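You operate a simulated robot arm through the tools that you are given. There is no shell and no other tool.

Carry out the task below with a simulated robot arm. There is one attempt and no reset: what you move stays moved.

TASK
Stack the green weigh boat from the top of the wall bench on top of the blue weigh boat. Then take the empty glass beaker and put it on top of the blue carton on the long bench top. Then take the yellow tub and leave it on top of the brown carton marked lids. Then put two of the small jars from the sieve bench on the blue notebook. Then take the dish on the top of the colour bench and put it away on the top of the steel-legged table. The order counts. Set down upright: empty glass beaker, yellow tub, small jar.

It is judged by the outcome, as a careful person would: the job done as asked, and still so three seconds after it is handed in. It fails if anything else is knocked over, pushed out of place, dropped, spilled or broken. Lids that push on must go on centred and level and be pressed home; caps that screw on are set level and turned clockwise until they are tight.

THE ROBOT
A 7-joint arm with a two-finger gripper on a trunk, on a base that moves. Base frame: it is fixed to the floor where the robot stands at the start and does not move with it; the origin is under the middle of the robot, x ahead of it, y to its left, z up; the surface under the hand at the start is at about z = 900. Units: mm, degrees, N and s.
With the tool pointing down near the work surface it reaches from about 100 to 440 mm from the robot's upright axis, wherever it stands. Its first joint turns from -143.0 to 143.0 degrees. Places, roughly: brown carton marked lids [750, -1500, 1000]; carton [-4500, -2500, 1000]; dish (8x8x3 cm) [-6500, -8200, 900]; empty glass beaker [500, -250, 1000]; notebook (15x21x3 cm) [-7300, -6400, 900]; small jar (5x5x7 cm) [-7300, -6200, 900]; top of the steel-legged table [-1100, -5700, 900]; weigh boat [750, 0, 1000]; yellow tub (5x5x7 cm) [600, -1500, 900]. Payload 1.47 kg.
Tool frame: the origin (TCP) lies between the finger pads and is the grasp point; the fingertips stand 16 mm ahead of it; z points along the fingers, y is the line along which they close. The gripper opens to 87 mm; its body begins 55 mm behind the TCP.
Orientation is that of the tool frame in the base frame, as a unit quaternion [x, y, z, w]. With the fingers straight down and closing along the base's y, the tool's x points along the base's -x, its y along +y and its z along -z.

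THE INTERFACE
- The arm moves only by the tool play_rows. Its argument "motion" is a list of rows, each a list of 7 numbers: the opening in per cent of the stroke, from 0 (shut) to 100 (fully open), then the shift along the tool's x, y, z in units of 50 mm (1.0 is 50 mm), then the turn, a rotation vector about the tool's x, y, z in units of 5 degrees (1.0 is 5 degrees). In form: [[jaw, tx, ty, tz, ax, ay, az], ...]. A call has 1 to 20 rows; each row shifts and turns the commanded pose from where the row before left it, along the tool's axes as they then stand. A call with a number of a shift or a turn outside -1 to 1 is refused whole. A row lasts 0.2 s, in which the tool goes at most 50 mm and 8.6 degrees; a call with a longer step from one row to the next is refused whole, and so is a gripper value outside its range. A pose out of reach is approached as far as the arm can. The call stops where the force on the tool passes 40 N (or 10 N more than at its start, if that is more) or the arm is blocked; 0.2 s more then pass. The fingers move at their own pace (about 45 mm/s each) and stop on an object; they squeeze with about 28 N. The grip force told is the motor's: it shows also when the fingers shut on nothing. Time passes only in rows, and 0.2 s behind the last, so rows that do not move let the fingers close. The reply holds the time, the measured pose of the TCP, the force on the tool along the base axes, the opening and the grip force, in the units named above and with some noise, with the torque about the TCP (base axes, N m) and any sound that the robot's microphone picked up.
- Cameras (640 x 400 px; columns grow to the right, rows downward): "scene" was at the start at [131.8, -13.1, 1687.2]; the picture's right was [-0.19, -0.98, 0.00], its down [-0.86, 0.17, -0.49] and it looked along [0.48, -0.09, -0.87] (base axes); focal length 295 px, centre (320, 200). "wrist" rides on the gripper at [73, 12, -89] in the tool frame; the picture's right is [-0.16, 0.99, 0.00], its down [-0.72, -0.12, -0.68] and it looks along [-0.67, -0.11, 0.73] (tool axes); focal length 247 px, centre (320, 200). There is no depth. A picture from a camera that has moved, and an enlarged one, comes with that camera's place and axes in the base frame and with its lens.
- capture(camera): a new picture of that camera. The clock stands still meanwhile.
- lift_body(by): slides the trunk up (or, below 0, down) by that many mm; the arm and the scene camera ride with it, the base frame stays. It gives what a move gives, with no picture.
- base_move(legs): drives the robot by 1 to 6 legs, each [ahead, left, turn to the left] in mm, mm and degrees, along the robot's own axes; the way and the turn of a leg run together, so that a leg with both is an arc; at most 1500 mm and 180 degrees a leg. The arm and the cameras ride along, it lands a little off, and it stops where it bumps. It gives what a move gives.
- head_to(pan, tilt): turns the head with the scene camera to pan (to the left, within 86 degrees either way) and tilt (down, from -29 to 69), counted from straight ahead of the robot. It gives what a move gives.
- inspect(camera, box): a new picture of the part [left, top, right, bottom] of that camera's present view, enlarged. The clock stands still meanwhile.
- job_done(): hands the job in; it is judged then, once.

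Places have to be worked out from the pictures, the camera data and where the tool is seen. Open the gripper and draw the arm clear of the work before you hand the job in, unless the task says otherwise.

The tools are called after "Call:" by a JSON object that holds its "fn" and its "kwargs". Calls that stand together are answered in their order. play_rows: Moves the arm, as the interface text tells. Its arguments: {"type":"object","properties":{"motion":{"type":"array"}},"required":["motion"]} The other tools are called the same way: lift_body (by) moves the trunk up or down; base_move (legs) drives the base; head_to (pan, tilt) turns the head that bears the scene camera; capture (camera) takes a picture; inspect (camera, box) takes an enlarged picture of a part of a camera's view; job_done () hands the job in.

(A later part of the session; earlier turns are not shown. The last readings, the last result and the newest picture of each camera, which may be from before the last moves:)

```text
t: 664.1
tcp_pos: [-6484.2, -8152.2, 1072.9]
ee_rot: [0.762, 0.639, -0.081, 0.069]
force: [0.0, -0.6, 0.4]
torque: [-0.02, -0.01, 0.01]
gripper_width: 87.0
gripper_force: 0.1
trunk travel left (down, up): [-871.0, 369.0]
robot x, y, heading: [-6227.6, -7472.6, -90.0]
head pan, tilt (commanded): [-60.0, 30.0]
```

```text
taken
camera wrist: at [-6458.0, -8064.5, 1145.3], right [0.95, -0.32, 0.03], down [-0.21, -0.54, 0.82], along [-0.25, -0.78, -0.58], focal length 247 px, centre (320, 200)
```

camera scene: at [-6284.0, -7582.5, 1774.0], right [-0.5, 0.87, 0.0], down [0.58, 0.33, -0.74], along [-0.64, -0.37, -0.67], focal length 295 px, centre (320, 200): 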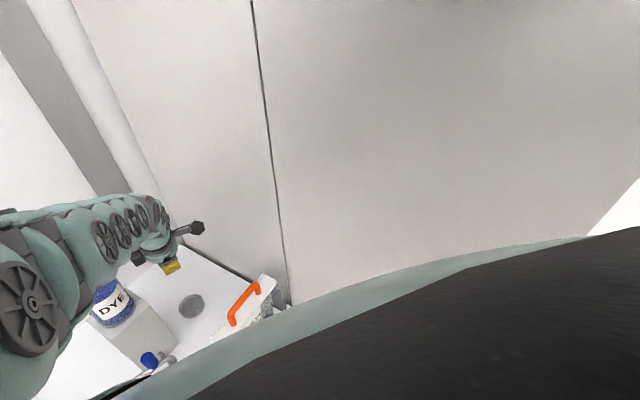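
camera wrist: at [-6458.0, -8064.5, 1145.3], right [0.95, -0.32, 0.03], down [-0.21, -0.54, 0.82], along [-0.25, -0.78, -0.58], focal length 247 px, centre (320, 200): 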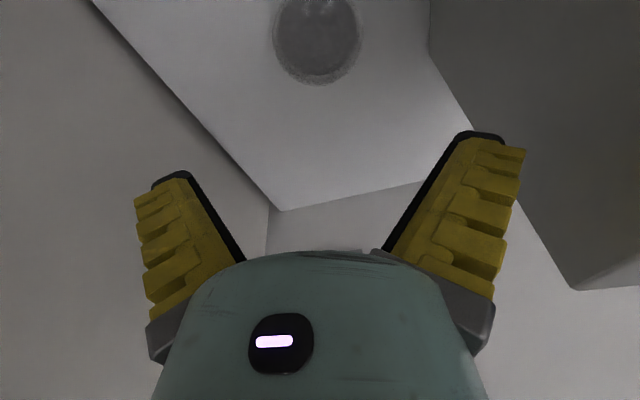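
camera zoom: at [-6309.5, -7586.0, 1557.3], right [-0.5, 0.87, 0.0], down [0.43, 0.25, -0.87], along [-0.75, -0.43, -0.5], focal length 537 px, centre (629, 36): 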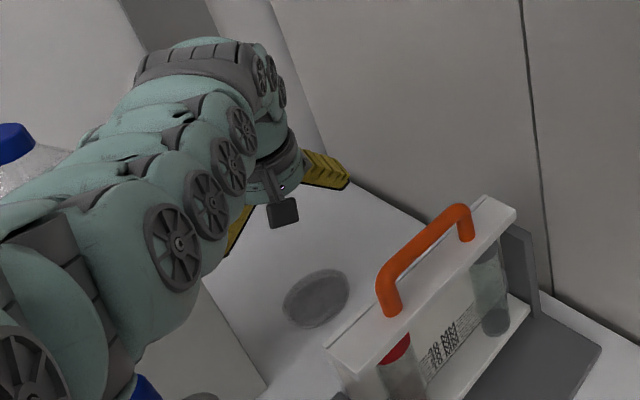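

All clear so far: the bar's end at (325, 350) is well away from the forearm in this view. I lower 85 mm more.

Call:
{"fn": "lift_body", "kwargs": {"by": -85}}

Call:
{"fn": "inspect", "kwargs": {"camera": "scene", "box": [0, 180, 300, 400]}}

Call:
{"fn": "capture", "kwargs": {"camera": "wrist"}}

```text
t: 665.3
tcp_pos: [-6484.7, -8152.5, 988.5]
ee_rot: [0.762, 0.639, -0.08, 0.069]
force: [0.4, -1.2, 0.6]
torque: [-0.02, -0.01, 0.01]
gripper_width: 87.1
gripper_force: 0.1
trunk travel left (down, up): [-786.0, 454.0]
robot x, y, heading: [-6230.3, -7468.2, -90.3]
head pan, tilt (commanded): [-60.0, 30.0]
```

```text
1.82 times, centred on (150, 290) of scene
camera zoom: at [-6309.6, -7586.0, 1472.3], right [-0.5, 0.87, 0.0], down [0.43, 0.25, -0.87], along [-0.75, -0.43, -0.5], focal length 537 px, centre (629, 36)
```

zoom: 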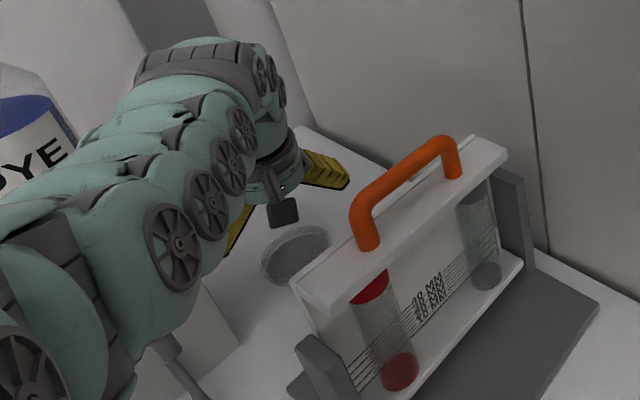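

```text
taken
camera wrist: at [-6458.1, -8064.6, 1060.4], right [0.95, -0.32, 0.03], down [-0.21, -0.54, 0.82], along [-0.25, -0.78, -0.58], focal length 247 px, centre (320, 200)
```

wrist: 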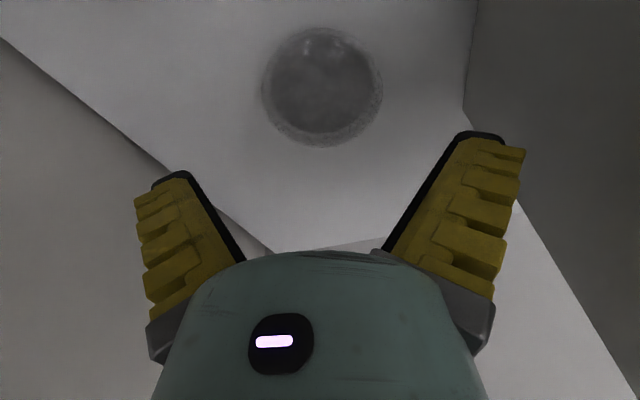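

The dish lies centred between the open fingers, about 77 mm wide, and the bar's end keeps a clear gap. I shift 4 mm and lower 55 mm.

Call:
{"fn": "play_rows", "kwargs": {"motion": [[100, 0.1, 0.063, -0.02, 0, 0, 0], [100, 0, 0, 0, 0, 0, 0]]}}

Call:
{"fn": "lift_body", "kwargs": {"by": -52}}

Call:
{"fn": "inspect", "kwargs": {"camera": "scene", "box": [0, 180, 300, 400]}}

Call:
{"fn": "capture", "kwargs": {"camera": "wrist"}}

```text
t: 665.9
tcp_pos: [-6480.7, -8147.0, 988.4]
ee_rot: [0.761, 0.64, -0.079, 0.069]
force: [0.0, -0.5, 0.2]
torque: [-0.02, -0.01, -0.02]
gripper_width: 87.2
gripper_force: 0.2
trunk travel left (down, up): [-786.0, 454.0]
robot x, y, heading: [-6223.0, -7467.4, -90.1]
head pan, tilt (commanded): [-60.0, 30.0]
```

```text
t: 666.8
tcp_pos: [-6480.6, -8146.5, 937.4]
ee_rot: [0.762, 0.639, -0.081, 0.068]
force: [0.6, 0.8, -0.2]
torque: [-0.03, -0.01, 0.0]
gripper_width: 86.9
gripper_force: 0.2
trunk travel left (down, up): [-734.0, 506.0]
robot x, y, heading: [-6228.8, -7472.3, -90.2]
head pan, tilt (commanded): [-60.0, 30.0]
```

```text
1.82 times, centred on (150, 290) of scene
camera zoom: at [-6309.6, -7586.0, 1420.3], right [-0.5, 0.87, 0.0], down [0.43, 0.25, -0.87], along [-0.75, -0.43, -0.5], focal length 537 px, centre (629, 36)
```

zoom: 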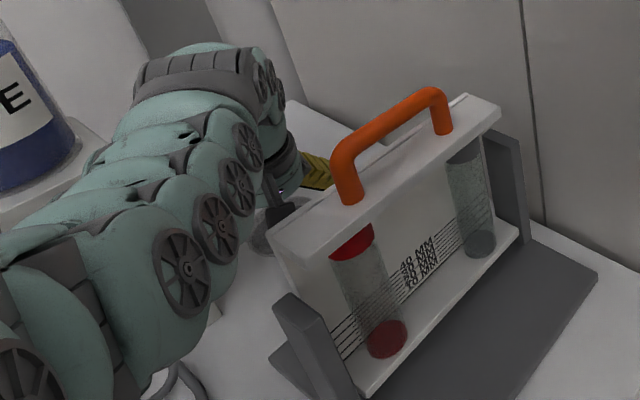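

```text
taken
camera wrist: at [-6454.4, -8060.1, 1008.4], right [0.95, -0.32, 0.03], down [-0.21, -0.54, 0.82], along [-0.25, -0.78, -0.58], focal length 247 px, centre (320, 200)
```

wrist: 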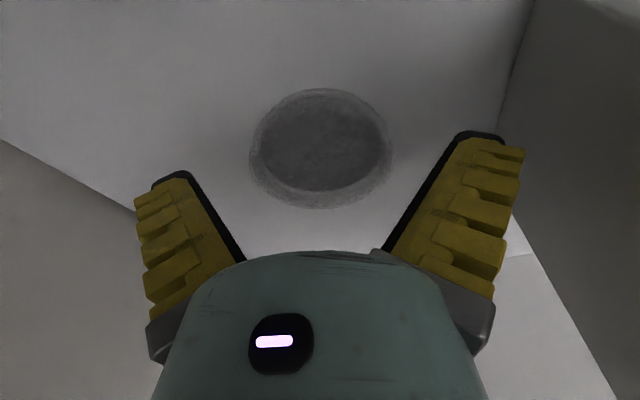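

The forearm passes just left of the bar's end with a visible gap, and nothing has shifted. The dish is centred between the fingers, so I lower the last 18 mm.

Call:
{"fn": "lift_body", "kwargs": {"by": -17}}

Call:
{"fn": "inspect", "kwargs": {"camera": "scene", "box": [0, 180, 300, 400]}}

Call:
{"fn": "inspect", "kwargs": {"camera": "wrist", "box": [130, 60, 530, 290]}}

```text
t: 667.5
tcp_pos: [-6480.9, -8147.0, 919.2]
ee_rot: [0.762, 0.639, -0.08, 0.069]
force: [0.0, -0.9, -0.8]
torque: [0.05, -0.04, 0.0]
gripper_width: 86.9
gripper_force: 0.0
trunk travel left (down, up): [-717.0, 523.0]
robot x, y, heading: [-6225.6, -7472.0, -90.3]
head pan, tilt (commanded): [-60.0, 30.0]
```

```text
1.82 times, centred on (150, 290) of scene
camera zoom: at [-6309.6, -7586.1, 1403.3], right [-0.5, 0.87, 0.0], down [0.43, 0.25, -0.87], along [-0.75, -0.43, -0.5], focal length 537 px, centre (629, 36)
```

zoom: 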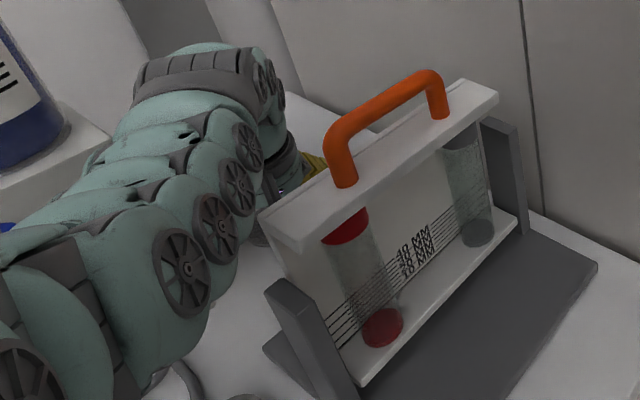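

```text
1.60 times, centred on (330, 175) of wrist
camera zoom: at [-6454.4, -8060.1, 991.4], right [0.95, -0.32, 0.03], down [-0.21, -0.54, 0.82], along [-0.25, -0.78, -0.58], focal length 395 px, centre (304, 240)
```

zoom: 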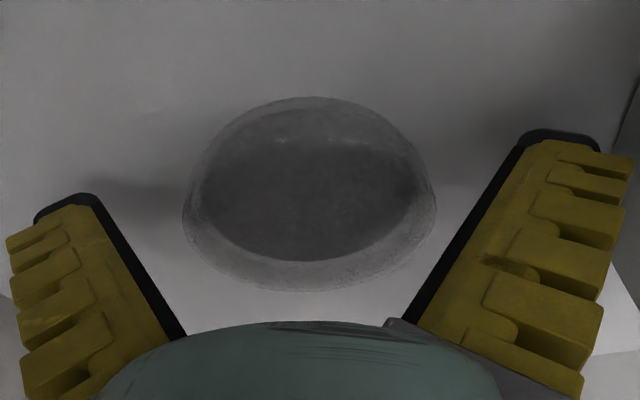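

The dish stands between the fingers and the forearm is still clear of the bar by a small gap. I close slowly on it.

Call:
{"fn": "play_rows", "kwargs": {"motion": [[94, 0, 0, 0, 0, 0, 0], [88, 0, 0, 0, 0, 0, 0], [82, 0, 0, 0, 0, 0, 0], [70, 0, 0, 0, 0, 0, 0], [50, 0, 0, 0, 0, 0, 0], [30, 0, 0, 0, 0, 0, 0], [0, 0, 0, 0, 0, 0, 0]]}}

Call:
{"fn": "inspect", "kwargs": {"camera": "wrist", "box": [130, 60, 530, 290]}}

```text
t: 669.0
tcp_pos: [-6480.2, -8146.6, 919.8]
ee_rot: [0.762, 0.639, -0.08, 0.069]
force: [0.5, 1.6, 3.3]
torque: [-0.06, 0.01, 0.01]
gripper_width: 66.1
gripper_force: 28.2
trunk travel left (down, up): [-717.0, 523.0]
robot x, y, heading: [-6229.3, -7469.6, -90.1]
head pan, tilt (commanded): [-60.0, 30.0]
```

```text
1.60 times, centred on (330, 175) of wrist
camera zoom: at [-6454.4, -8060.1, 991.5], right [0.95, -0.32, 0.03], down [-0.21, -0.54, 0.82], along [-0.25, -0.78, -0.58], focal length 395 px, centre (304, 240)
```

zoom: 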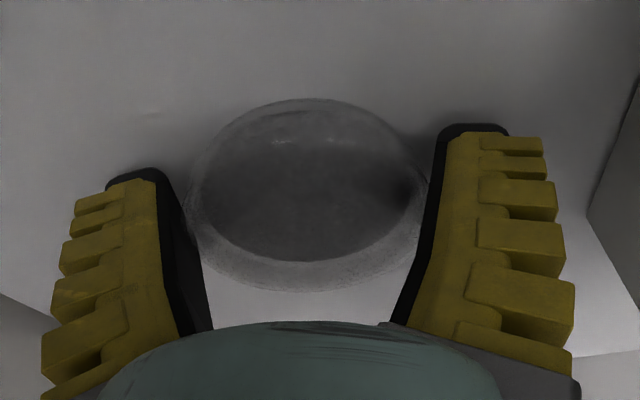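

The fingers hold the dish at a reading of 66 mm with 28 N. I lift only 5 mm as a test and watch whether it comes along and whether the width creeps.

Call:
{"fn": "lift_body", "kwargs": {"by": 5}}

Call:
{"fn": "play_rows", "kwargs": {"motion": [[0, 0, 0, 0, 0, 0, 0], [0, 0, 0, 0, 0, 0, 0], [0, 0, 0, 0, 0, 0, 0], [0, 0, 0, 0, 0, 0, 0], [0, 0, 0, 0, 0, 0, 0]]}}

Call:
{"fn": "inspect", "kwargs": {"camera": "wrist", "box": [130, 60, 530, 290]}}

```text
t: 669.6
tcp_pos: [-6481.3, -8146.2, 923.5]
ee_rot: [0.762, 0.639, -0.079, 0.067]
force: [0.2, -1.0, -0.6]
torque: [0.02, 0.04, 0.04]
gripper_width: 64.9
gripper_force: 27.8
trunk travel left (down, up): [-722.0, 518.0]
robot x, y, heading: [-6226.8, -7466.5, -90.2]
head pan, tilt (commanded): [-60.0, 30.0]
```

```text
t: 670.8
tcp_pos: [-6480.2, -8147.6, 924.7]
ee_rot: [0.762, 0.639, -0.08, 0.068]
force: [0.0, -0.3, -0.5]
torque: [0.02, 0.01, 0.0]
gripper_width: 64.7
gripper_force: 28.0
trunk travel left (down, up): [-722.0, 518.0]
robot x, y, heading: [-6230.5, -7470.1, -90.1]
head pan, tilt (commanded): [-60.0, 30.0]
```

```text
1.60 times, centred on (330, 175) of wrist
camera zoom: at [-6454.3, -8059.8, 996.2], right [0.95, -0.32, 0.03], down [-0.21, -0.54, 0.82], along [-0.25, -0.78, -0.58], focal length 395 px, centre (304, 240)
```

zoom: 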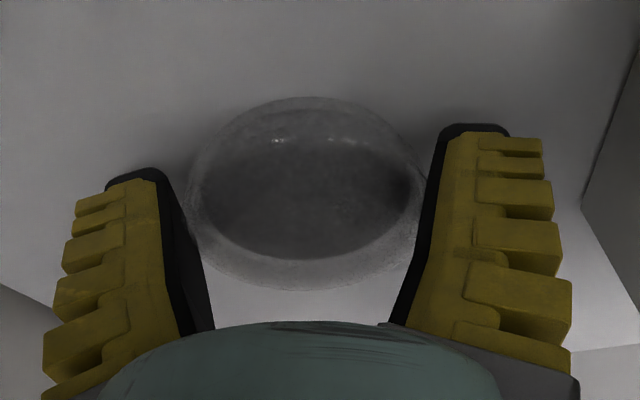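

The dish seems to come along, and the width settles near 64.7 mm. I lift another 25 mm and check that it stays.

Call:
{"fn": "lift_body", "kwargs": {"by": 25}}

Call:
{"fn": "inspect", "kwargs": {"camera": "wrist", "box": [130, 60, 530, 290]}}

```text
t: 671.5
tcp_pos: [-6480.8, -8147.0, 948.3]
ee_rot: [0.762, 0.639, -0.08, 0.068]
force: [-0.8, -0.1, -0.5]
torque: [-0.06, 0.01, 0.02]
gripper_width: 64.3
gripper_force: 28.3
trunk travel left (down, up): [-747.0, 493.0]
robot x, y, heading: [-6229.8, -7472.2, -90.1]
head pan, tilt (commanded): [-60.0, 30.0]
```

```text
1.60 times, centred on (330, 175) of wrist
camera zoom: at [-6454.2, -8059.5, 1020.9], right [0.95, -0.32, 0.03], down [-0.21, -0.54, 0.82], along [-0.24, -0.78, -0.58], focal length 395 px, centre (304, 240)
```

zoom: 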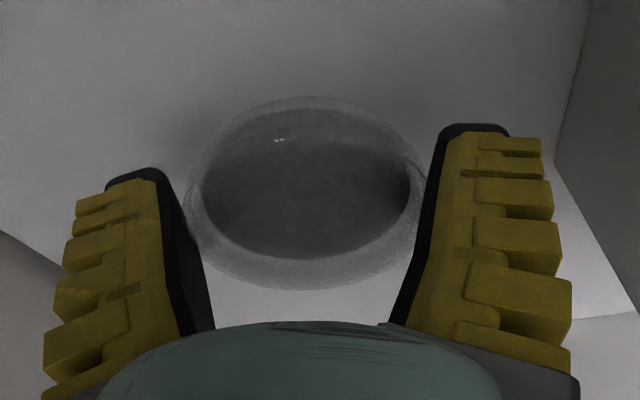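

The dish hangs between the fingers, but the width creeps slowly (64.3 mm now), as it did with the beaker, so I must not carry it far like this. I lift it above the rack at once, to take it to the bench's front edge and regrip it there across its thickness.

Call:
{"fn": "lift_body", "kwargs": {"by": 255}}

Call:
{"fn": "inspect", "kwargs": {"camera": "wrist", "box": [130, 60, 530, 290]}}

```text
t: 674.1
tcp_pos: [-6481.0, -8146.8, 1204.9]
ee_rot: [0.762, 0.639, -0.079, 0.069]
force: [0.0, -0.2, -0.5]
torque: [-0.02, 0.01, -0.01]
gripper_width: 63.4
gripper_force: 28.0
trunk travel left (down, up): [-1002.0, 238.0]
robot x, y, heading: [-6229.9, -7471.9, -90.0]
head pan, tilt (commanded): [-60.0, 30.0]
```

```text
1.60 times, centred on (330, 175) of wrist
camera zoom: at [-6454.3, -8059.7, 1276.0], right [0.95, -0.32, 0.03], down [-0.21, -0.54, 0.82], along [-0.25, -0.78, -0.58], focal length 395 px, centre (304, 240)
```

zoom: 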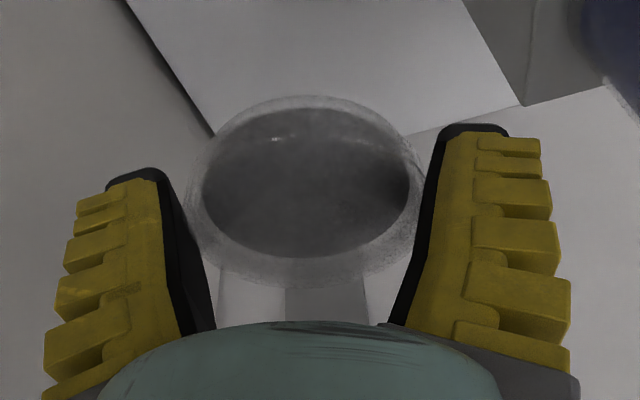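

The width has dropped to 63.4 mm, so there is little time; pictures cost none, motion does. I drive straight back over the rack to the bench's front strip.

Call:
{"fn": "base_move", "kwargs": {"legs": [[-400, 0, 0]]}}

Call:
{"fn": "capture", "kwargs": {"camera": "wrist"}}

Call:
{"fn": "capture", "kwargs": {"camera": "scene"}}

```text
t: 676.5
tcp_pos: [-6484.1, -7764.9, 1202.9]
ee_rot: [0.764, 0.637, -0.081, 0.068]
force: [-0.4, -0.4, -0.6]
torque: [0.01, 0.0, 0.01]
gripper_width: 62.8
gripper_force: 28.4
trunk travel left (down, up): [-1002.0, 238.0]
robot x, y, heading: [-6228.4, -7089.5, -90.2]
head pan, tilt (commanded): [-60.0, 30.0]
```

```text
taken
camera wrist: at [-6456.2, -7677.3, 1276.2], right [0.94, -0.33, 0.03], down [-0.22, -0.54, 0.82], along [-0.25, -0.78, -0.58], focal length 247 px, centre (320, 200)
```

wrist: 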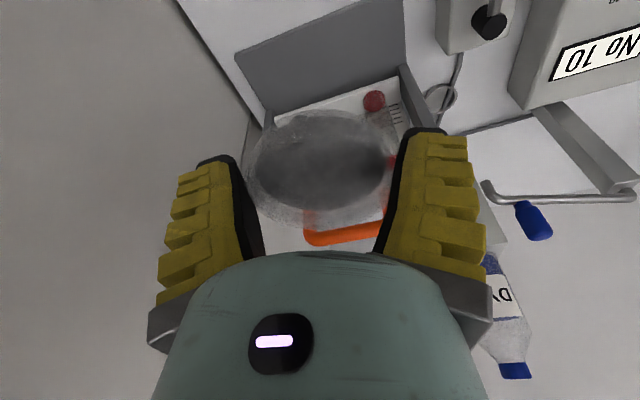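

```text
taken
camera scene: at [-6308.6, -7204.3, 1688.3], right [-0.49, 0.87, 0.0], down [0.43, 0.25, -0.87], along [-0.75, -0.43, -0.5], focal length 295 px, centre (320, 200)
```

scene: 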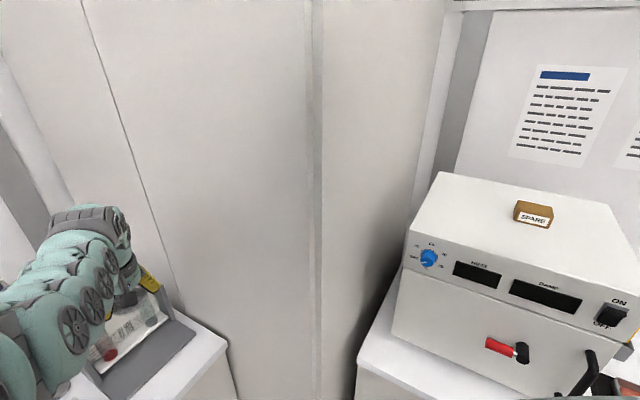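

The bench's front edge works out at y of about -7693 from its corner in the scene view, and the dish is still held at 62.8 mm. I go back another 64 mm and lower it toward the front strip.

Call:
{"fn": "base_move", "kwargs": {"legs": [[-62, 0, 0]]}}

Call:
{"fn": "lift_body", "kwargs": {"by": -262}}

Call:
{"fn": "capture", "kwargs": {"camera": "wrist"}}

```text
t: 677.5
tcp_pos: [-6483.0, -7703.0, 1204.0]
ee_rot: [0.763, 0.637, -0.08, 0.069]
force: [-0.2, -0.2, -0.2]
torque: [0.0, -0.02, 0.0]
gripper_width: 62.4
gripper_force: 28.0
trunk travel left (down, up): [-1002.0, 238.0]
robot x, y, heading: [-6228.2, -7026.8, -90.2]
head pan, tilt (commanded): [-60.0, 30.0]
```

```text
t: 680.2
tcp_pos: [-6483.5, -7702.1, 942.2]
ee_rot: [0.764, 0.637, -0.081, 0.069]
force: [-0.2, 0.5, -1.2]
torque: [0.0, 0.01, 0.02]
gripper_width: 61.7
gripper_force: 28.4
trunk travel left (down, up): [-740.0, 500.0]
robot x, y, heading: [-6230.6, -7025.4, -90.7]
head pan, tilt (commanded): [-60.0, 30.0]
```

```text
taken
camera wrist: at [-6456.0, -7615.3, 1014.3], right [0.94, -0.33, 0.03], down [-0.22, -0.53, 0.82], along [-0.25, -0.78, -0.58], focal length 247 px, centre (320, 200)
```

wrist: 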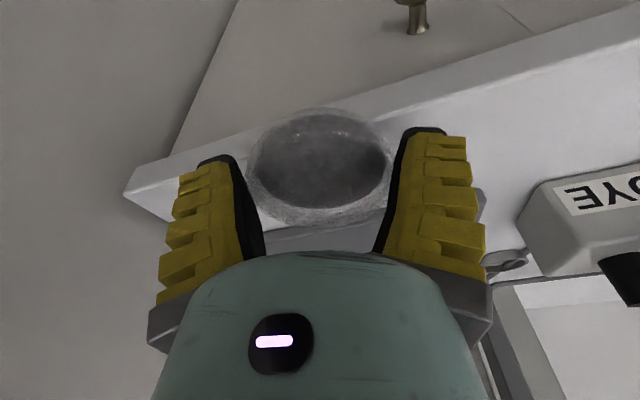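

From this close view the bench edge is at y=-7710 and the dish's centre about 5 mm outside it, so I go 18 mm forward for a safe seat with some overhang, and lower the last bit in small steps.

Call:
{"fn": "base_move", "kwargs": {"legs": [[18, 0, 0]]}}

Call:
{"fn": "lift_body", "kwargs": {"by": -12}}

Call:
{"fn": "lift_body", "kwargs": {"by": -3}}

Call:
{"fn": "capture", "kwargs": {"camera": "wrist"}}

```text
t: 681.0
tcp_pos: [-6483.0, -7720.0, 942.5]
ee_rot: [0.763, 0.637, -0.08, 0.069]
force: [0.3, -0.2, -0.6]
torque: [0.0, -0.01, 0.0]
gripper_width: 61.4
gripper_force: 28.2
trunk travel left (down, up): [-740.0, 500.0]
robot x, y, heading: [-6229.0, -7044.5, -90.3]
head pan, tilt (commanded): [-60.0, 30.0]
```

```text
t: 681.6
tcp_pos: [-6483.4, -7720.0, 929.0]
ee_rot: [0.763, 0.638, -0.081, 0.069]
force: [-1.7, -0.1, -0.8]
torque: [-0.01, 0.0, 0.03]
gripper_width: 61.1
gripper_force: 28.2
trunk travel left (down, up): [-728.0, 512.0]
robot x, y, heading: [-6224.2, -7042.8, -90.4]
head pan, tilt (commanded): [-60.0, 30.0]
```

```text
t: 682.1
tcp_pos: [-6483.8, -7719.4, 926.7]
ee_rot: [0.763, 0.637, -0.08, 0.069]
force: [-0.2, 0.3, -0.3]
torque: [0.0, 0.05, 0.01]
gripper_width: 61.0
gripper_force: 28.0
trunk travel left (down, up): [-725.0, 515.0]
robot x, y, heading: [-6223.2, -7044.6, -90.3]
head pan, tilt (commanded): [-60.0, 30.0]
```

```text
taken
camera wrist: at [-6455.9, -7632.9, 999.3], right [0.94, -0.33, 0.03], down [-0.22, -0.53, 0.82], along [-0.25, -0.78, -0.58], focal length 247 px, centre (320, 200)
```

wrist: 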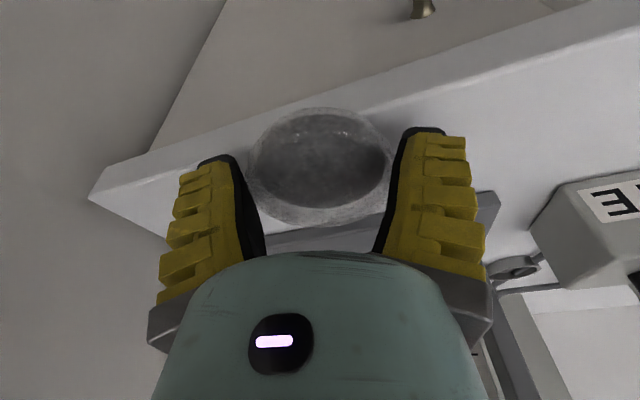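

It is almost down. I go 2 mm at a time until it touches.

Call:
{"fn": "lift_body", "kwargs": {"by": -2}}

Call:
{"fn": "lift_body", "kwargs": {"by": -2}}

```text
t: 682.6
tcp_pos: [-6482.6, -7720.7, 925.7]
ee_rot: [0.763, 0.637, -0.081, 0.069]
force: [-0.2, -0.5, -0.3]
torque: [-0.01, 0.03, 0.0]
gripper_width: 61.1
gripper_force: 28.1
trunk travel left (down, up): [-723.0, 517.0]
robot x, y, heading: [-6223.2, -7046.3, -90.2]
head pan, tilt (commanded): [-60.0, 30.0]
```

```text
t: 683.1
tcp_pos: [-6483.0, -7721.3, 923.6]
ee_rot: [0.763, 0.638, -0.081, 0.069]
force: [0.1, 0.2, 1.0]
torque: [-0.05, 0.03, -0.04]
gripper_width: 61.2
gripper_force: 28.1
trunk travel left (down, up): [-721.0, 519.0]
robot x, y, heading: [-6222.8, -7041.8, -90.6]
head pan, tilt (commanded): [-60.0, 30.0]
```

A first touch shows. I lower 1 mm more and open the fingers slowly.

Call:
{"fn": "lift_body", "kwargs": {"by": -1}}

Call:
{"fn": "play_rows", "kwargs": {"motion": [[62, 0, 0, 0, 0, 0, 0], [66, 0, 0, 0, 0, 0, 0], [70, 0, 0, 0, 0, 0, 0], [76, 0, 0, 0, 0, 0, 0], [84, 0, 0, 0, 0, 0, 0], [94, 0, 0, 0, 0, 0, 0], [100, 0, 0, 0, 0, 0, 0], [100, 0, 0, 0, 0, 0, 0]]}}

Call:
{"fn": "capture", "kwargs": {"camera": "wrist"}}

```text
t: 683.6
tcp_pos: [-6483.4, -7720.5, 923.1]
ee_rot: [0.764, 0.637, -0.081, 0.068]
force: [1.4, 1.3, 5.9]
torque: [-0.08, 0.02, 0.01]
gripper_width: 62.2
gripper_force: 28.3
trunk travel left (down, up): [-720.0, 520.0]
robot x, y, heading: [-6224.3, -7043.4, -90.4]
head pan, tilt (commanded): [-60.0, 30.0]
```

```text
t: 685.5
tcp_pos: [-6483.6, -7721.6, 922.0]
ee_rot: [0.763, 0.638, -0.081, 0.068]
force: [0.7, 0.6, 0.2]
torque: [-0.01, 0.02, 0.02]
gripper_width: 87.0
gripper_force: 0.1
trunk travel left (down, up): [-720.0, 520.0]
robot x, y, heading: [-6228.3, -7043.6, -90.4]
head pan, tilt (commanded): [-60.0, 30.0]
```

```text
taken
camera wrist: at [-6455.9, -7632.8, 994.3], right [0.94, -0.33, 0.03], down [-0.22, -0.53, 0.82], along [-0.25, -0.78, -0.58], focal length 247 px, centre (320, 200)
```

wrist: 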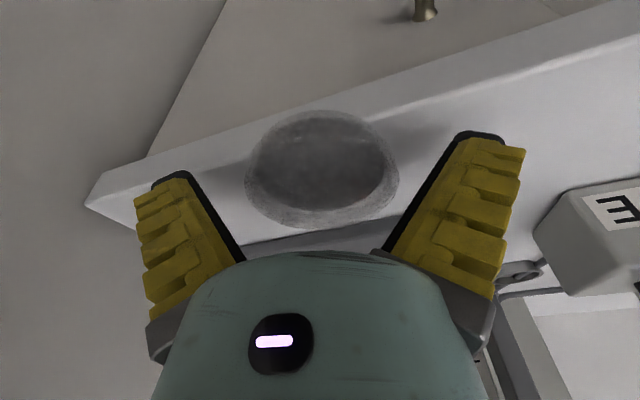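

The dish rests at the bench edge with about 23 mm of overhang. I raise the hand and back away, then turn the tool to point forward with the fingers one above the other, to grip the dish across its thickness.

Call:
{"fn": "lift_body", "kwargs": {"by": 60}}

Call:
{"fn": "base_move", "kwargs": {"legs": [[-250, 0, 0]]}}

Call:
{"fn": "lift_body", "kwargs": {"by": 150}}

Call:
{"fn": "capture", "kwargs": {"camera": "wrist"}}

```text
t: 686.5
tcp_pos: [-6483.0, -7719.8, 982.8]
ee_rot: [0.764, 0.637, -0.081, 0.068]
force: [-0.4, 0.1, 0.3]
torque: [-0.02, 0.0, -0.04]
gripper_width: 86.9
gripper_force: 0.0
trunk travel left (down, up): [-780.0, 460.0]
robot x, y, heading: [-6224.5, -7044.8, -90.3]
head pan, tilt (commanded): [-60.0, 30.0]
```

```text
t: 688.3
tcp_pos: [-6477.8, -7472.4, 982.5]
ee_rot: [0.762, 0.638, -0.08, 0.068]
force: [-0.4, 0.3, 0.4]
torque: [0.02, 0.02, -0.01]
gripper_width: 86.9
gripper_force: 0.0
trunk travel left (down, up): [-780.0, 460.0]
robot x, y, heading: [-6223.2, -6793.9, -90.2]
head pan, tilt (commanded): [-60.0, 30.0]
```

```text
t: 690.0
tcp_pos: [-6478.1, -7471.8, 1132.2]
ee_rot: [0.762, 0.639, -0.08, 0.068]
force: [-0.4, 0.1, 0.1]
torque: [0.01, 0.0, 0.0]
gripper_width: 86.9
gripper_force: 0.1
trunk travel left (down, up): [-930.0, 310.0]
robot x, y, heading: [-6224.4, -6795.8, -90.3]
head pan, tilt (commanded): [-60.0, 30.0]
```

```text
taken
camera wrist: at [-6452.1, -7384.3, 1204.1], right [0.95, -0.32, 0.03], down [-0.21, -0.54, 0.82], along [-0.25, -0.78, -0.58], focal length 247 px, centre (320, 200)
```

wrist: 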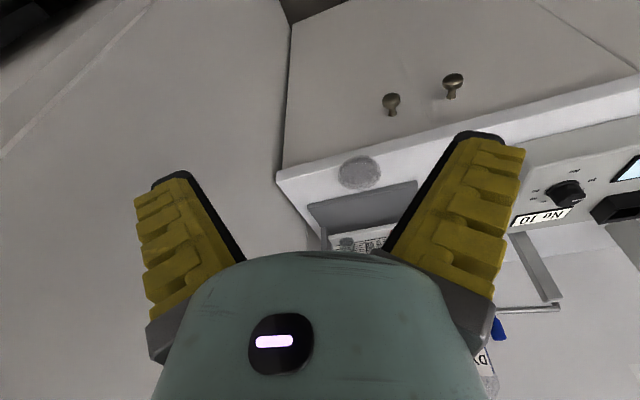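

The dish sits safely on the front strip. I turn the tool to the horizontal posture, out here in free space.

Call:
{"fn": "play_rows", "kwargs": {"motion": [[45, 0, 0, 0, -0.5946, -0.4795, 0.6169], [45, 0, 0, 0, -0.5946, -0.4795, 0.6169], [45, 0, 0, 0, -0.5946, -0.4795, 0.6169], [45, 0, 0, 0, -0.5946, -0.4795, 0.6169], [45, 0, 0, 0, -0.5946, -0.4795, 0.6169], [45, 0, 0, 0, -0.5946, -0.4795, 0.6169], [45, 0, 0, 0, -0.5946, -0.4795, 0.6169], [45, 0, 0, 0, -0.5946, -0.4795, 0.6169], [45, 0, 0, 0, -0.5946, -0.4795, 0.6169], [45, 0, 0, 0, -0.5946, -0.4795, 0.6169], [45, 0, 0, 0, -0.5946, -0.4795, 0.6169]]}}

Call:
{"fn": "play_rows", "kwargs": {"motion": [[45, 0, 0, 0, -0.5946, -0.4795, 0.6169], [45, 0, 0, 0, -0.5946, -0.4795, 0.6169], [45, 0, 0, 0, -0.5946, -0.4795, 0.6169], [45, 0, 0, 0, -0.5946, -0.4795, 0.6169], [45, 0, 0, 0, -0.5946, -0.4795, 0.6169], [45, 0, 0, 0, -0.5946, -0.4795, 0.6169], [45, 0, 0, 0, -0.5946, -0.4795, 0.6169], [45, 0, 0, 0, -0.5946, -0.4795, 0.6169], [45, 0, 0, 0, -0.5946, -0.4795, 0.6169], [45, 0, 0, 0, -0.5946, -0.4795, 0.6169], [45, 0, 0, 0, -0.5946, -0.4795, 0.6169], [45, 0, 0, 0, 0, 0, 0]]}}

Call:
{"fn": "capture", "kwargs": {"camera": "wrist"}}

```text
t: 692.4
tcp_pos: [-6479.1, -7471.7, 1133.1]
ee_rot: [0.824, 0.358, -0.048, 0.435]
force: [-0.4, 0.2, -0.3]
torque: [0.0, -0.01, -0.01]
gripper_width: 45.1
gripper_force: 3.8
trunk travel left (down, up): [-930.0, 310.0]
robot x, y, heading: [-6226.1, -6796.2, -90.4]
head pan, tilt (commanded): [-60.0, 30.0]
```

```text
t: 695.0
tcp_pos: [-6475.7, -7468.0, 1139.1]
ee_rot: [0.707, 0.0, -0.003, 0.707]
force: [-1.1, 0.7, 0.1]
torque: [0.04, -0.01, -0.03]
gripper_width: 44.7
gripper_force: 3.9
out of reach, approached as far as the arm can: row 10
trunk travel left (down, up): [-930.0, 310.0]
robot x, y, heading: [-6224.1, -6792.8, -90.1]
head pan, tilt (commanded): [-60.0, 30.0]
```

```text
taken
camera wrist: at [-6403.9, -7379.0, 1150.2], right [-0.15, 0.0, 0.99], down [-0.72, 0.68, -0.11], along [-0.67, -0.73, -0.1], focal length 247 px, centre (320, 200)
```

wrist: 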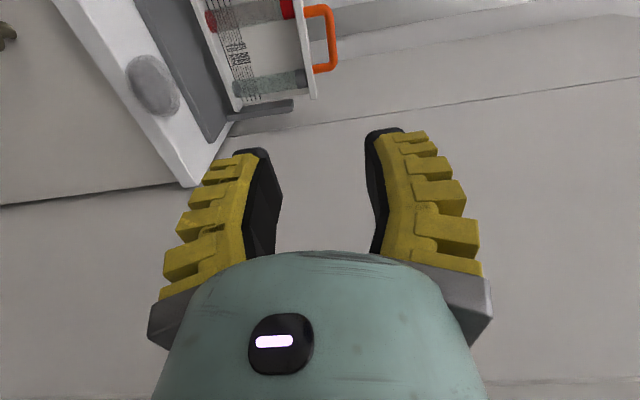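

The tool now points straight at the bench with one finger above the other. I lower it to just above the dish's height and come closer, to about 90 mm before the dish.

Call:
{"fn": "lift_body", "kwargs": {"by": -215}}

Call:
{"fn": "base_move", "kwargs": {"legs": [[130, 0, 0]]}}

Call:
{"fn": "capture", "kwargs": {"camera": "wrist"}}

```text
t: 697.3
tcp_pos: [-6475.8, -7470.2, 924.0]
ee_rot: [0.707, 0.001, -0.001, 0.707]
force: [-0.4, 0.7, -0.7]
torque: [-0.02, -0.01, -0.02]
gripper_width: 45.1
gripper_force: 4.2
trunk travel left (down, up): [-715.0, 525.0]
robot x, y, heading: [-6225.8, -6794.7, -90.0]
head pan, tilt (commanded): [-60.0, 30.0]
```

```text
t: 698.6
tcp_pos: [-6477.3, -7600.2, 923.8]
ee_rot: [0.707, 0.0, -0.002, 0.707]
force: [0.1, 0.1, -1.0]
torque: [0.01, -0.04, 0.01]
gripper_width: 45.1
gripper_force: 3.5
trunk travel left (down, up): [-715.0, 525.0]
robot x, y, heading: [-6229.1, -6926.7, -90.3]
head pan, tilt (commanded): [-60.0, 30.0]
```

```text
taken
camera wrist: at [-6404.2, -7509.9, 935.3], right [-0.15, 0.0, 0.99], down [-0.72, 0.68, -0.11], along [-0.67, -0.73, -0.11], focal length 247 px, centre (320, 200)
```

wrist: 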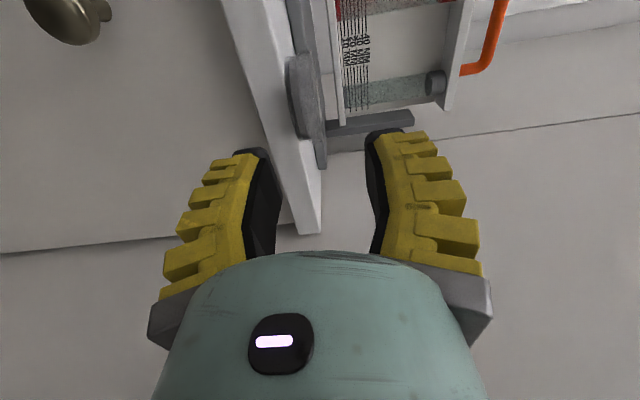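

I enlarge the dish, which now shows edge-on at the bench edge.

Call:
{"fn": "inspect", "kwargs": {"camera": "wrist", "box": [230, 30, 390, 180]}}

```text
2.67 times, centred on (310, 105) of wrist
camera zoom: at [-6404.2, -7509.9, 935.3], right [-0.15, 0.0, 0.99], down [-0.72, 0.68, -0.11], along [-0.67, -0.73, -0.11], focal length 659 px, centre (347, 453)
```

zoom: 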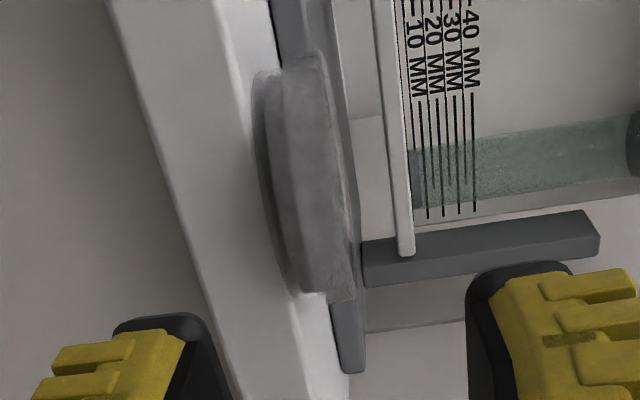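

The dish is about 25 mm tall, from z=900 to 925. I lower to z=912, line up with its middle, and approach in steps.

Call:
{"fn": "lift_body", "kwargs": {"by": -12}}

Call:
{"fn": "play_rows", "kwargs": {"motion": [[45, -0.18, 0, 0, 0, 0, 0], [45, 0, 0, 0, 0, 0, 0]]}}

Call:
{"fn": "base_move", "kwargs": {"legs": [[55, 0, 0]]}}

Call:
{"fn": "inspect", "kwargs": {"camera": "wrist", "box": [180, 40, 460, 240]}}

```text
t: 699.2
tcp_pos: [-6476.5, -7600.2, 911.8]
ee_rot: [0.707, 0.001, -0.002, 0.707]
force: [1.1, -0.4, 0.0]
torque: [0.03, -0.02, 0.01]
gripper_width: 45.2
gripper_force: 4.1
trunk travel left (down, up): [-703.0, 537.0]
robot x, y, heading: [-6227.6, -6928.9, -90.2]
head pan, tilt (commanded): [-60.0, 30.0]
```

```text
t: 699.8
tcp_pos: [-6484.7, -7595.9, 918.0]
ee_rot: [0.707, 0.001, -0.002, 0.707]
force: [0.2, 0.5, 0.3]
torque: [-0.03, 0.0, 0.0]
gripper_width: 45.0
gripper_force: 4.6
out of reach, approached as far as the arm can: row 1
trunk travel left (down, up): [-703.0, 537.0]
robot x, y, heading: [-6227.9, -6925.9, -90.5]
head pan, tilt (commanded): [-60.0, 30.0]
```

```text
t: 700.7
tcp_pos: [-6485.8, -7651.3, 917.8]
ee_rot: [0.708, 0.001, -0.002, 0.707]
force: [0.6, -0.1, -0.1]
torque: [0.02, 0.03, 0.0]
gripper_width: 45.0
gripper_force: 4.2
trunk travel left (down, up): [-703.0, 537.0]
robot x, y, heading: [-6227.3, -6983.5, -90.1]
head pan, tilt (commanded): [-60.0, 30.0]
```

```text
2.00 times, centred on (320, 140) of wrist
camera zoom: at [-6412.8, -7561.3, 929.3], right [-0.15, 0.0, 0.99], down [-0.72, 0.68, -0.11], along [-0.67, -0.73, -0.1], focal length 494 px, centre (320, 320)
```

zoom: 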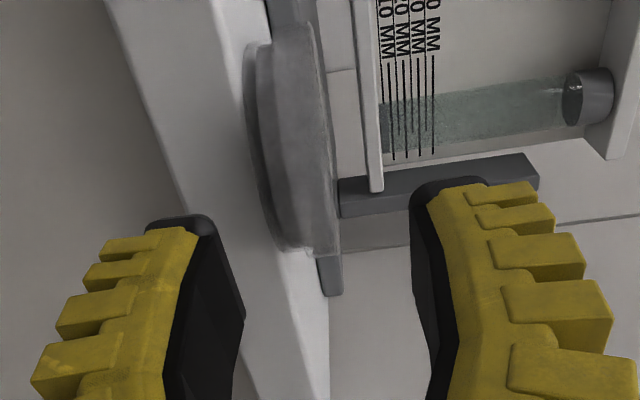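

The dish lies between the two fingers' lines, a little below their middle. I lower 5 mm and go 22 mm closer.

Call:
{"fn": "lift_body", "kwargs": {"by": -5}}

Call:
{"fn": "base_move", "kwargs": {"legs": [[22, 0, 0]]}}

Call:
{"fn": "inspect", "kwargs": {"camera": "wrist", "box": [180, 40, 460, 240]}}

```text
t: 701.3
tcp_pos: [-6485.7, -7651.9, 912.4]
ee_rot: [0.707, 0.002, -0.002, 0.707]
force: [0.4, -0.4, 0.2]
torque: [-0.01, 0.03, -0.02]
gripper_width: 45.0
gripper_force: 4.5
trunk travel left (down, up): [-698.0, 542.0]
robot x, y, heading: [-6223.3, -6978.5, -90.3]
head pan, tilt (commanded): [-60.0, 30.0]
```

```text
t: 702.1
tcp_pos: [-6485.8, -7674.9, 912.6]
ee_rot: [0.707, 0.001, -0.002, 0.708]
force: [0.1, 0.8, 0.5]
torque: [0.04, -0.01, 0.0]
gripper_width: 45.1
gripper_force: 3.9
trunk travel left (down, up): [-698.0, 542.0]
robot x, y, heading: [-6226.7, -7005.6, -90.3]
head pan, tilt (commanded): [-60.0, 30.0]
```

```text
2.00 times, centred on (320, 140) of wrist
camera zoom: at [-6412.8, -7583.8, 924.4], right [-0.15, 0.0, 0.99], down [-0.72, 0.68, -0.11], along [-0.67, -0.73, -0.1], focal length 494 px, centre (320, 320)
```

zoom: 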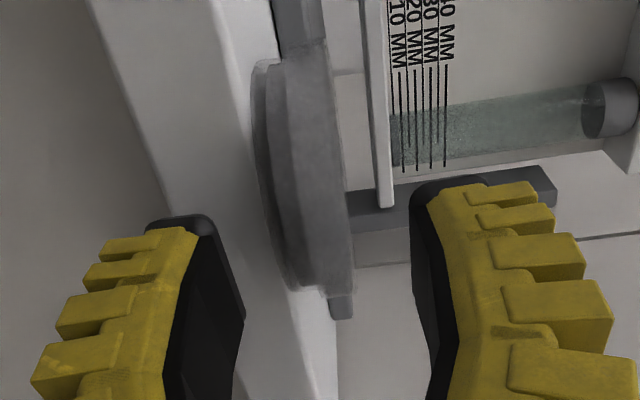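

The dish's near side is about 6 mm beyond the tips. I go forward in small steps, watching the force for the lower finger meeting the bench edge.

Call:
{"fn": "base_move", "kwargs": {"legs": [[12, 0, 0]]}}

Call:
{"fn": "base_move", "kwargs": {"legs": [[6, 0, 0]]}}

Call:
{"fn": "inspect", "kwargs": {"camera": "wrist", "box": [180, 40, 460, 240]}}

```text
t: 702.8
tcp_pos: [-6485.3, -7686.2, 914.2]
ee_rot: [0.707, 0.001, -0.003, 0.707]
force: [0.1, 0.4, -0.2]
torque: [-0.01, 0.01, 0.02]
gripper_width: 44.8
gripper_force: 4.0
trunk travel left (down, up): [-698.0, 542.0]
robot x, y, heading: [-6226.4, -7013.4, -90.0]
head pan, tilt (commanded): [-60.0, 30.0]
```

```text
t: 703.6
tcp_pos: [-6485.1, -7691.7, 913.6]
ee_rot: [0.707, 0.001, -0.002, 0.708]
force: [-0.4, 0.7, 0.2]
torque: [0.0, 0.03, 0.03]
gripper_width: 44.9
gripper_force: 4.4
trunk travel left (down, up): [-698.0, 542.0]
robot x, y, heading: [-6227.8, -7022.5, -90.3]
head pan, tilt (commanded): [-60.0, 30.0]
```

```text
2.00 times, centred on (320, 140) of wrist
camera zoom: at [-6412.9, -7601.5, 924.4], right [-0.15, 0.0, 0.99], down [-0.72, 0.68, -0.11], along [-0.67, -0.73, -0.1], focal length 494 px, centre (320, 320)
```

zoom: 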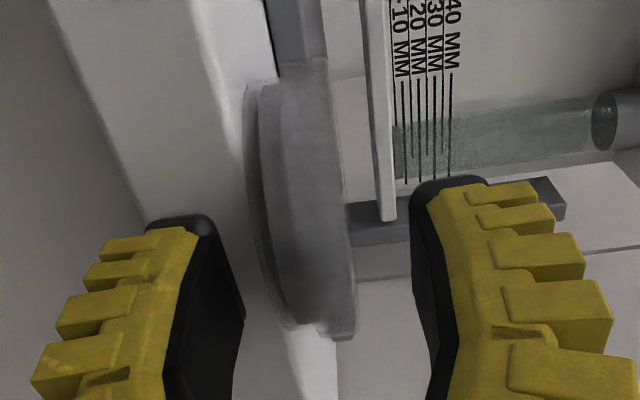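

No touch yet, with the tips now about 10 mm over the dish's near part. I go 5 mm further.

Call:
{"fn": "base_move", "kwargs": {"legs": [[5, 0, 0]]}}

Call:
{"fn": "base_move", "kwargs": {"legs": [[5, 0, 0]]}}

```text
t: 704.3
tcp_pos: [-6484.8, -7694.0, 912.8]
ee_rot: [0.708, 0.0, -0.002, 0.707]
force: [0.9, 9.5, 0.1]
torque: [0.31, -0.04, 0.04]
gripper_width: 46.6
gripper_force: 4.1
trunk travel left (down, up): [-698.0, 542.0]
robot x, y, heading: [-6225.1, -7027.0, -90.1]
head pan, tilt (commanded): [-60.0, 30.0]
```

```text
t: 705.0
tcp_pos: [-6485.6, -7697.0, 909.6]
ee_rot: [0.709, 0.0, -0.002, 0.705]
force: [2.9, 17.7, -1.1]
torque: [0.57, -0.13, 0.06]
gripper_width: 50.0
gripper_force: 5.6
trunk travel left (down, up): [-698.0, 542.0]
robot x, y, heading: [-6227.7, -7030.5, -90.2]
head pan, tilt (commanded): [-60.0, 30.0]
```

The lower finger met the bench face at y=-7710 with 18 N, which fixes the edge. I back off 5 mm and close slowly on the dish's overhanging rim.

Call:
{"fn": "base_move", "kwargs": {"legs": [[-6, 0, 0]]}}

Call:
{"fn": "play_rows", "kwargs": {"motion": [[40, 0, 0, 0, 0, 0, 0], [34, 0, 0, 0, 0, 0, 0], [28, 0, 0, 0, 0, 0, 0], [22, 0, 0, 0, 0, 0, 0], [14, 0, 0, 0, 0, 0, 0], [0, 0, 0, 0, 0, 0, 0], [0, 0, 0, 0, 0, 0, 0]]}}

Call:
{"fn": "inspect", "kwargs": {"camera": "wrist", "box": [180, 40, 460, 240]}}

```text
t: 705.7
tcp_pos: [-6485.0, -7693.5, 911.8]
ee_rot: [0.707, 0.0, -0.002, 0.707]
force: [1.3, 4.0, 0.9]
torque: [0.16, -0.05, 0.06]
gripper_width: 45.0
gripper_force: 4.1
trunk travel left (down, up): [-698.0, 542.0]
robot x, y, heading: [-6227.5, -7021.9, -90.4]
head pan, tilt (commanded): [-60.0, 30.0]
```

```text
t: 707.3
tcp_pos: [-6484.4, -7692.4, 912.3]
ee_rot: [0.707, 0.0, -0.002, 0.707]
force: [3.4, 9.4, 3.9]
torque: [0.05, -0.04, 0.06]
gripper_width: 13.0
gripper_force: 28.4
trunk travel left (down, up): [-698.0, 542.0]
robot x, y, heading: [-6227.8, -7026.3, -90.3]
head pan, tilt (commanded): [-60.0, 30.0]
```

```text
2.00 times, centred on (320, 140) of wrist
camera zoom: at [-6413.0, -7602.6, 923.5], right [-0.15, 0.0, 0.99], down [-0.72, 0.68, -0.11], along [-0.67, -0.73, -0.1], focal length 494 px, centre (320, 320)
```

zoom: 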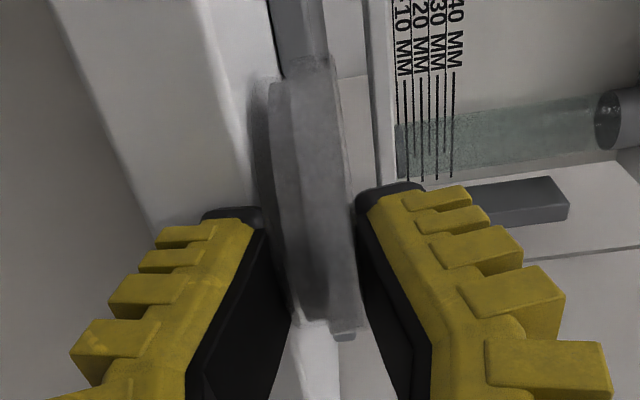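

The fingers hold the dish's rim from above and below with 28 N. I lift 6 mm, look, and then draw it back off the bench.

Call:
{"fn": "lift_body", "kwargs": {"by": 6}}

Call:
{"fn": "inspect", "kwargs": {"camera": "wrist", "box": [180, 40, 460, 240]}}

```text
t: 707.9
tcp_pos: [-6485.8, -7691.7, 917.4]
ee_rot: [0.708, 0.0, -0.003, 0.706]
force: [-0.9, 6.4, -2.7]
torque: [0.16, -0.03, 0.04]
gripper_width: 10.2
gripper_force: 28.2
trunk travel left (down, up): [-704.0, 536.0]
robot x, y, heading: [-6225.8, -7024.8, -90.2]
head pan, tilt (commanded): [-60.0, 30.0]
```

```text
2.00 times, centred on (320, 140) of wrist
camera zoom: at [-6413.4, -7602.6, 928.8], right [-0.15, 0.0, 0.99], down [-0.72, 0.68, -0.11], along [-0.68, -0.73, -0.11], focal length 494 px, centre (320, 320)
```

zoom: 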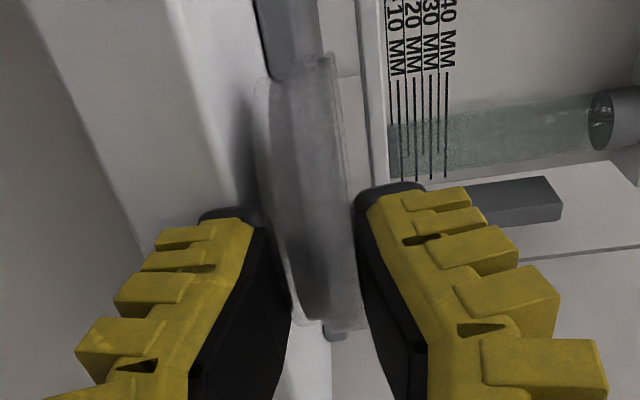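

The upper fingertip seems to sit inside the rim wall, which hooks the dish well, though the width fell to 10 mm as the near side came up. I lift 12 mm more and look.

Call:
{"fn": "lift_body", "kwargs": {"by": 12}}

Call:
{"fn": "capture", "kwargs": {"camera": "wrist"}}

```text
t: 708.5
tcp_pos: [-6485.6, -7694.3, 930.5]
ee_rot: [0.708, 0.001, -0.003, 0.707]
force: [0.3, -0.4, -0.7]
torque: [0.0, -0.01, -0.02]
gripper_width: 10.5
gripper_force: 27.9
trunk travel left (down, up): [-716.0, 524.0]
robot x, y, heading: [-6222.1, -7023.4, -90.1]
head pan, tilt (commanded): [-60.0, 30.0]
```

```text
taken
camera wrist: at [-6413.1, -7604.3, 941.9], right [-0.15, 0.0, 0.99], down [-0.72, 0.68, -0.11], along [-0.67, -0.73, -0.11], focal length 247 px, centre (320, 200)
```

wrist: 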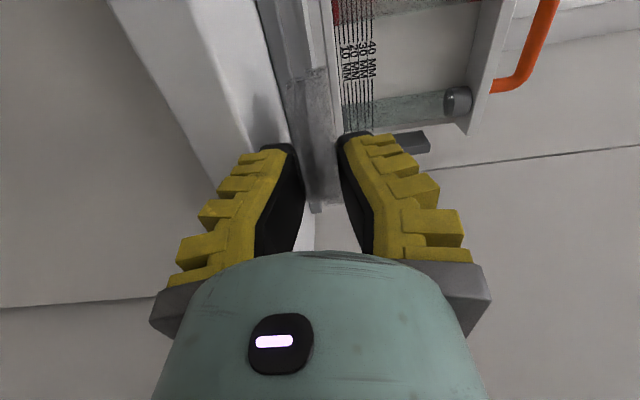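

The dish came up with the fingers and the width holds at 10.5 mm. I enlarge to check its attitude before pulling back.

Call:
{"fn": "inspect", "kwargs": {"camera": "wrist", "box": [220, 30, 420, 220]}}

```text
2.11 times, centred on (320, 125) of wrist
camera zoom: at [-6413.1, -7604.3, 941.9], right [-0.15, 0.0, 0.99], down [-0.72, 0.68, -0.11], along [-0.67, -0.73, -0.11], focal length 520 px, centre (320, 358)
```

zoom: 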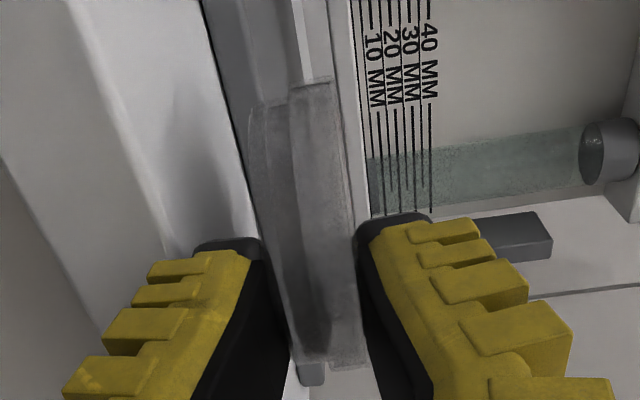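

The dish is held level, clear of the bench. I draw straight back, raise it a little, and then reverse north along the corridor; I can go all the way to the table without turning, since the hand already points south.

Call:
{"fn": "base_move", "kwargs": {"legs": [[-150, 0, 0]]}}

Call:
{"fn": "capture", "kwargs": {"camera": "wrist"}}

```text
t: 709.9
tcp_pos: [-6486.5, -7540.7, 930.5]
ee_rot: [0.708, 0.0, -0.002, 0.706]
force: [0.3, -0.1, -1.2]
torque: [0.01, -0.01, 0.02]
gripper_width: 10.9
gripper_force: 28.1
trunk travel left (down, up): [-716.0, 524.0]
robot x, y, heading: [-6224.4, -6870.4, -90.2]
head pan, tilt (commanded): [-60.0, 30.0]
```

```text
taken
camera wrist: at [-6413.4, -7450.2, 941.7], right [-0.15, 0.0, 0.99], down [-0.72, 0.68, -0.11], along [-0.68, -0.73, -0.11], focal length 247 px, centre (320, 200)
```

wrist: 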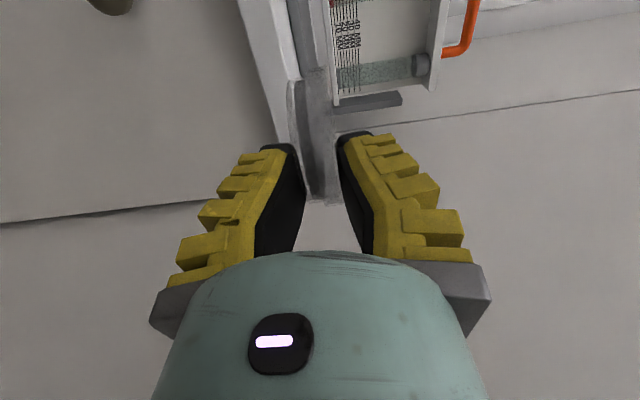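

The dish is firmly held off the bench and the rack is unmoved. I raise it 120 mm and reverse along the corridor.

Call:
{"fn": "lift_body", "kwargs": {"by": 120}}

Call:
{"fn": "base_move", "kwargs": {"legs": [[-1250, 0, 0], [-1250, 0, 0]]}}

Call:
{"fn": "capture", "kwargs": {"camera": "wrist"}}

```text
t: 711.4
tcp_pos: [-6485.7, -7542.1, 1050.4]
ee_rot: [0.708, -0.001, -0.003, 0.706]
force: [-0.3, -0.7, -0.4]
torque: [0.0, -0.02, -0.02]
gripper_width: 10.6
gripper_force: 27.4
trunk travel left (down, up): [-836.0, 404.0]
robot x, y, heading: [-6224.6, -6869.5, -90.3]
head pan, tilt (commanded): [-60.0, 30.0]
```

```text
t: 723.6
tcp_pos: [-6461.8, -5030.3, 1049.9]
ee_rot: [0.707, -0.005, -0.006, 0.707]
force: [-0.4, 1.0, 0.0]
torque: [0.03, 0.0, -0.03]
gripper_width: 10.5
gripper_force: 27.8
trunk travel left (down, up): [-836.0, 404.0]
robot x, y, heading: [-6193.6, -4361.9, -91.2]
head pan, tilt (commanded): [-60.0, 30.0]
```

```text
taken
camera wrist: at [-6387.6, -4941.4, 1061.8], right [-0.15, 0.0, 0.99], down [-0.71, 0.69, -0.11], along [-0.68, -0.72, -0.11], focal length 247 px, centre (320, 200)
```

wrist: 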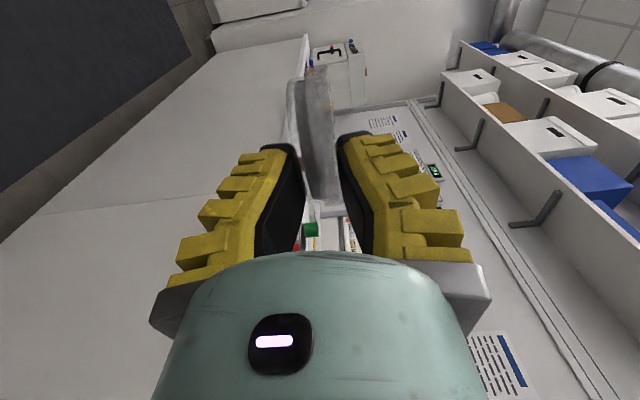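

The dish rides steadily. I correct the heading and move sideways to the east along the open aisle.

Call:
{"fn": "base_move", "kwargs": {"legs": [[40, 0, 1.2], [0, 1400, 0], [0, 1400, 0]]}}

Call:
{"fn": "capture", "kwargs": {"camera": "wrist"}}

```text
t: 737.6
tcp_pos: [-3673.8, -5120.9, 1051.2]
ee_rot: [0.707, -0.002, -0.004, 0.707]
force: [-0.5, -1.0, -0.2]
torque: [0.05, -0.03, -0.01]
gripper_width: 10.7
gripper_force: 28.4
trunk travel left (down, up): [-836.0, 404.0]
robot x, y, heading: [-3406.8, -4452.9, -90.5]
head pan, tilt (commanded): [-60.0, 30.0]
```

```text
taken
camera wrist: at [-3600.8, -5030.4, 1061.9], right [-0.15, 0.0, 0.99], down [-0.72, 0.69, -0.11], along [-0.68, -0.73, -0.11], focal length 247 px, centre (320, 200)
```

wrist: 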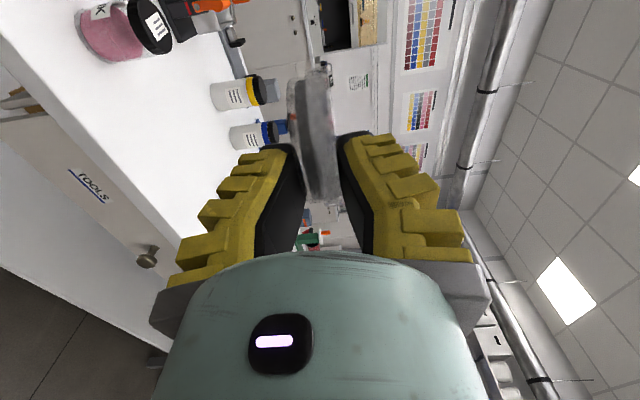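

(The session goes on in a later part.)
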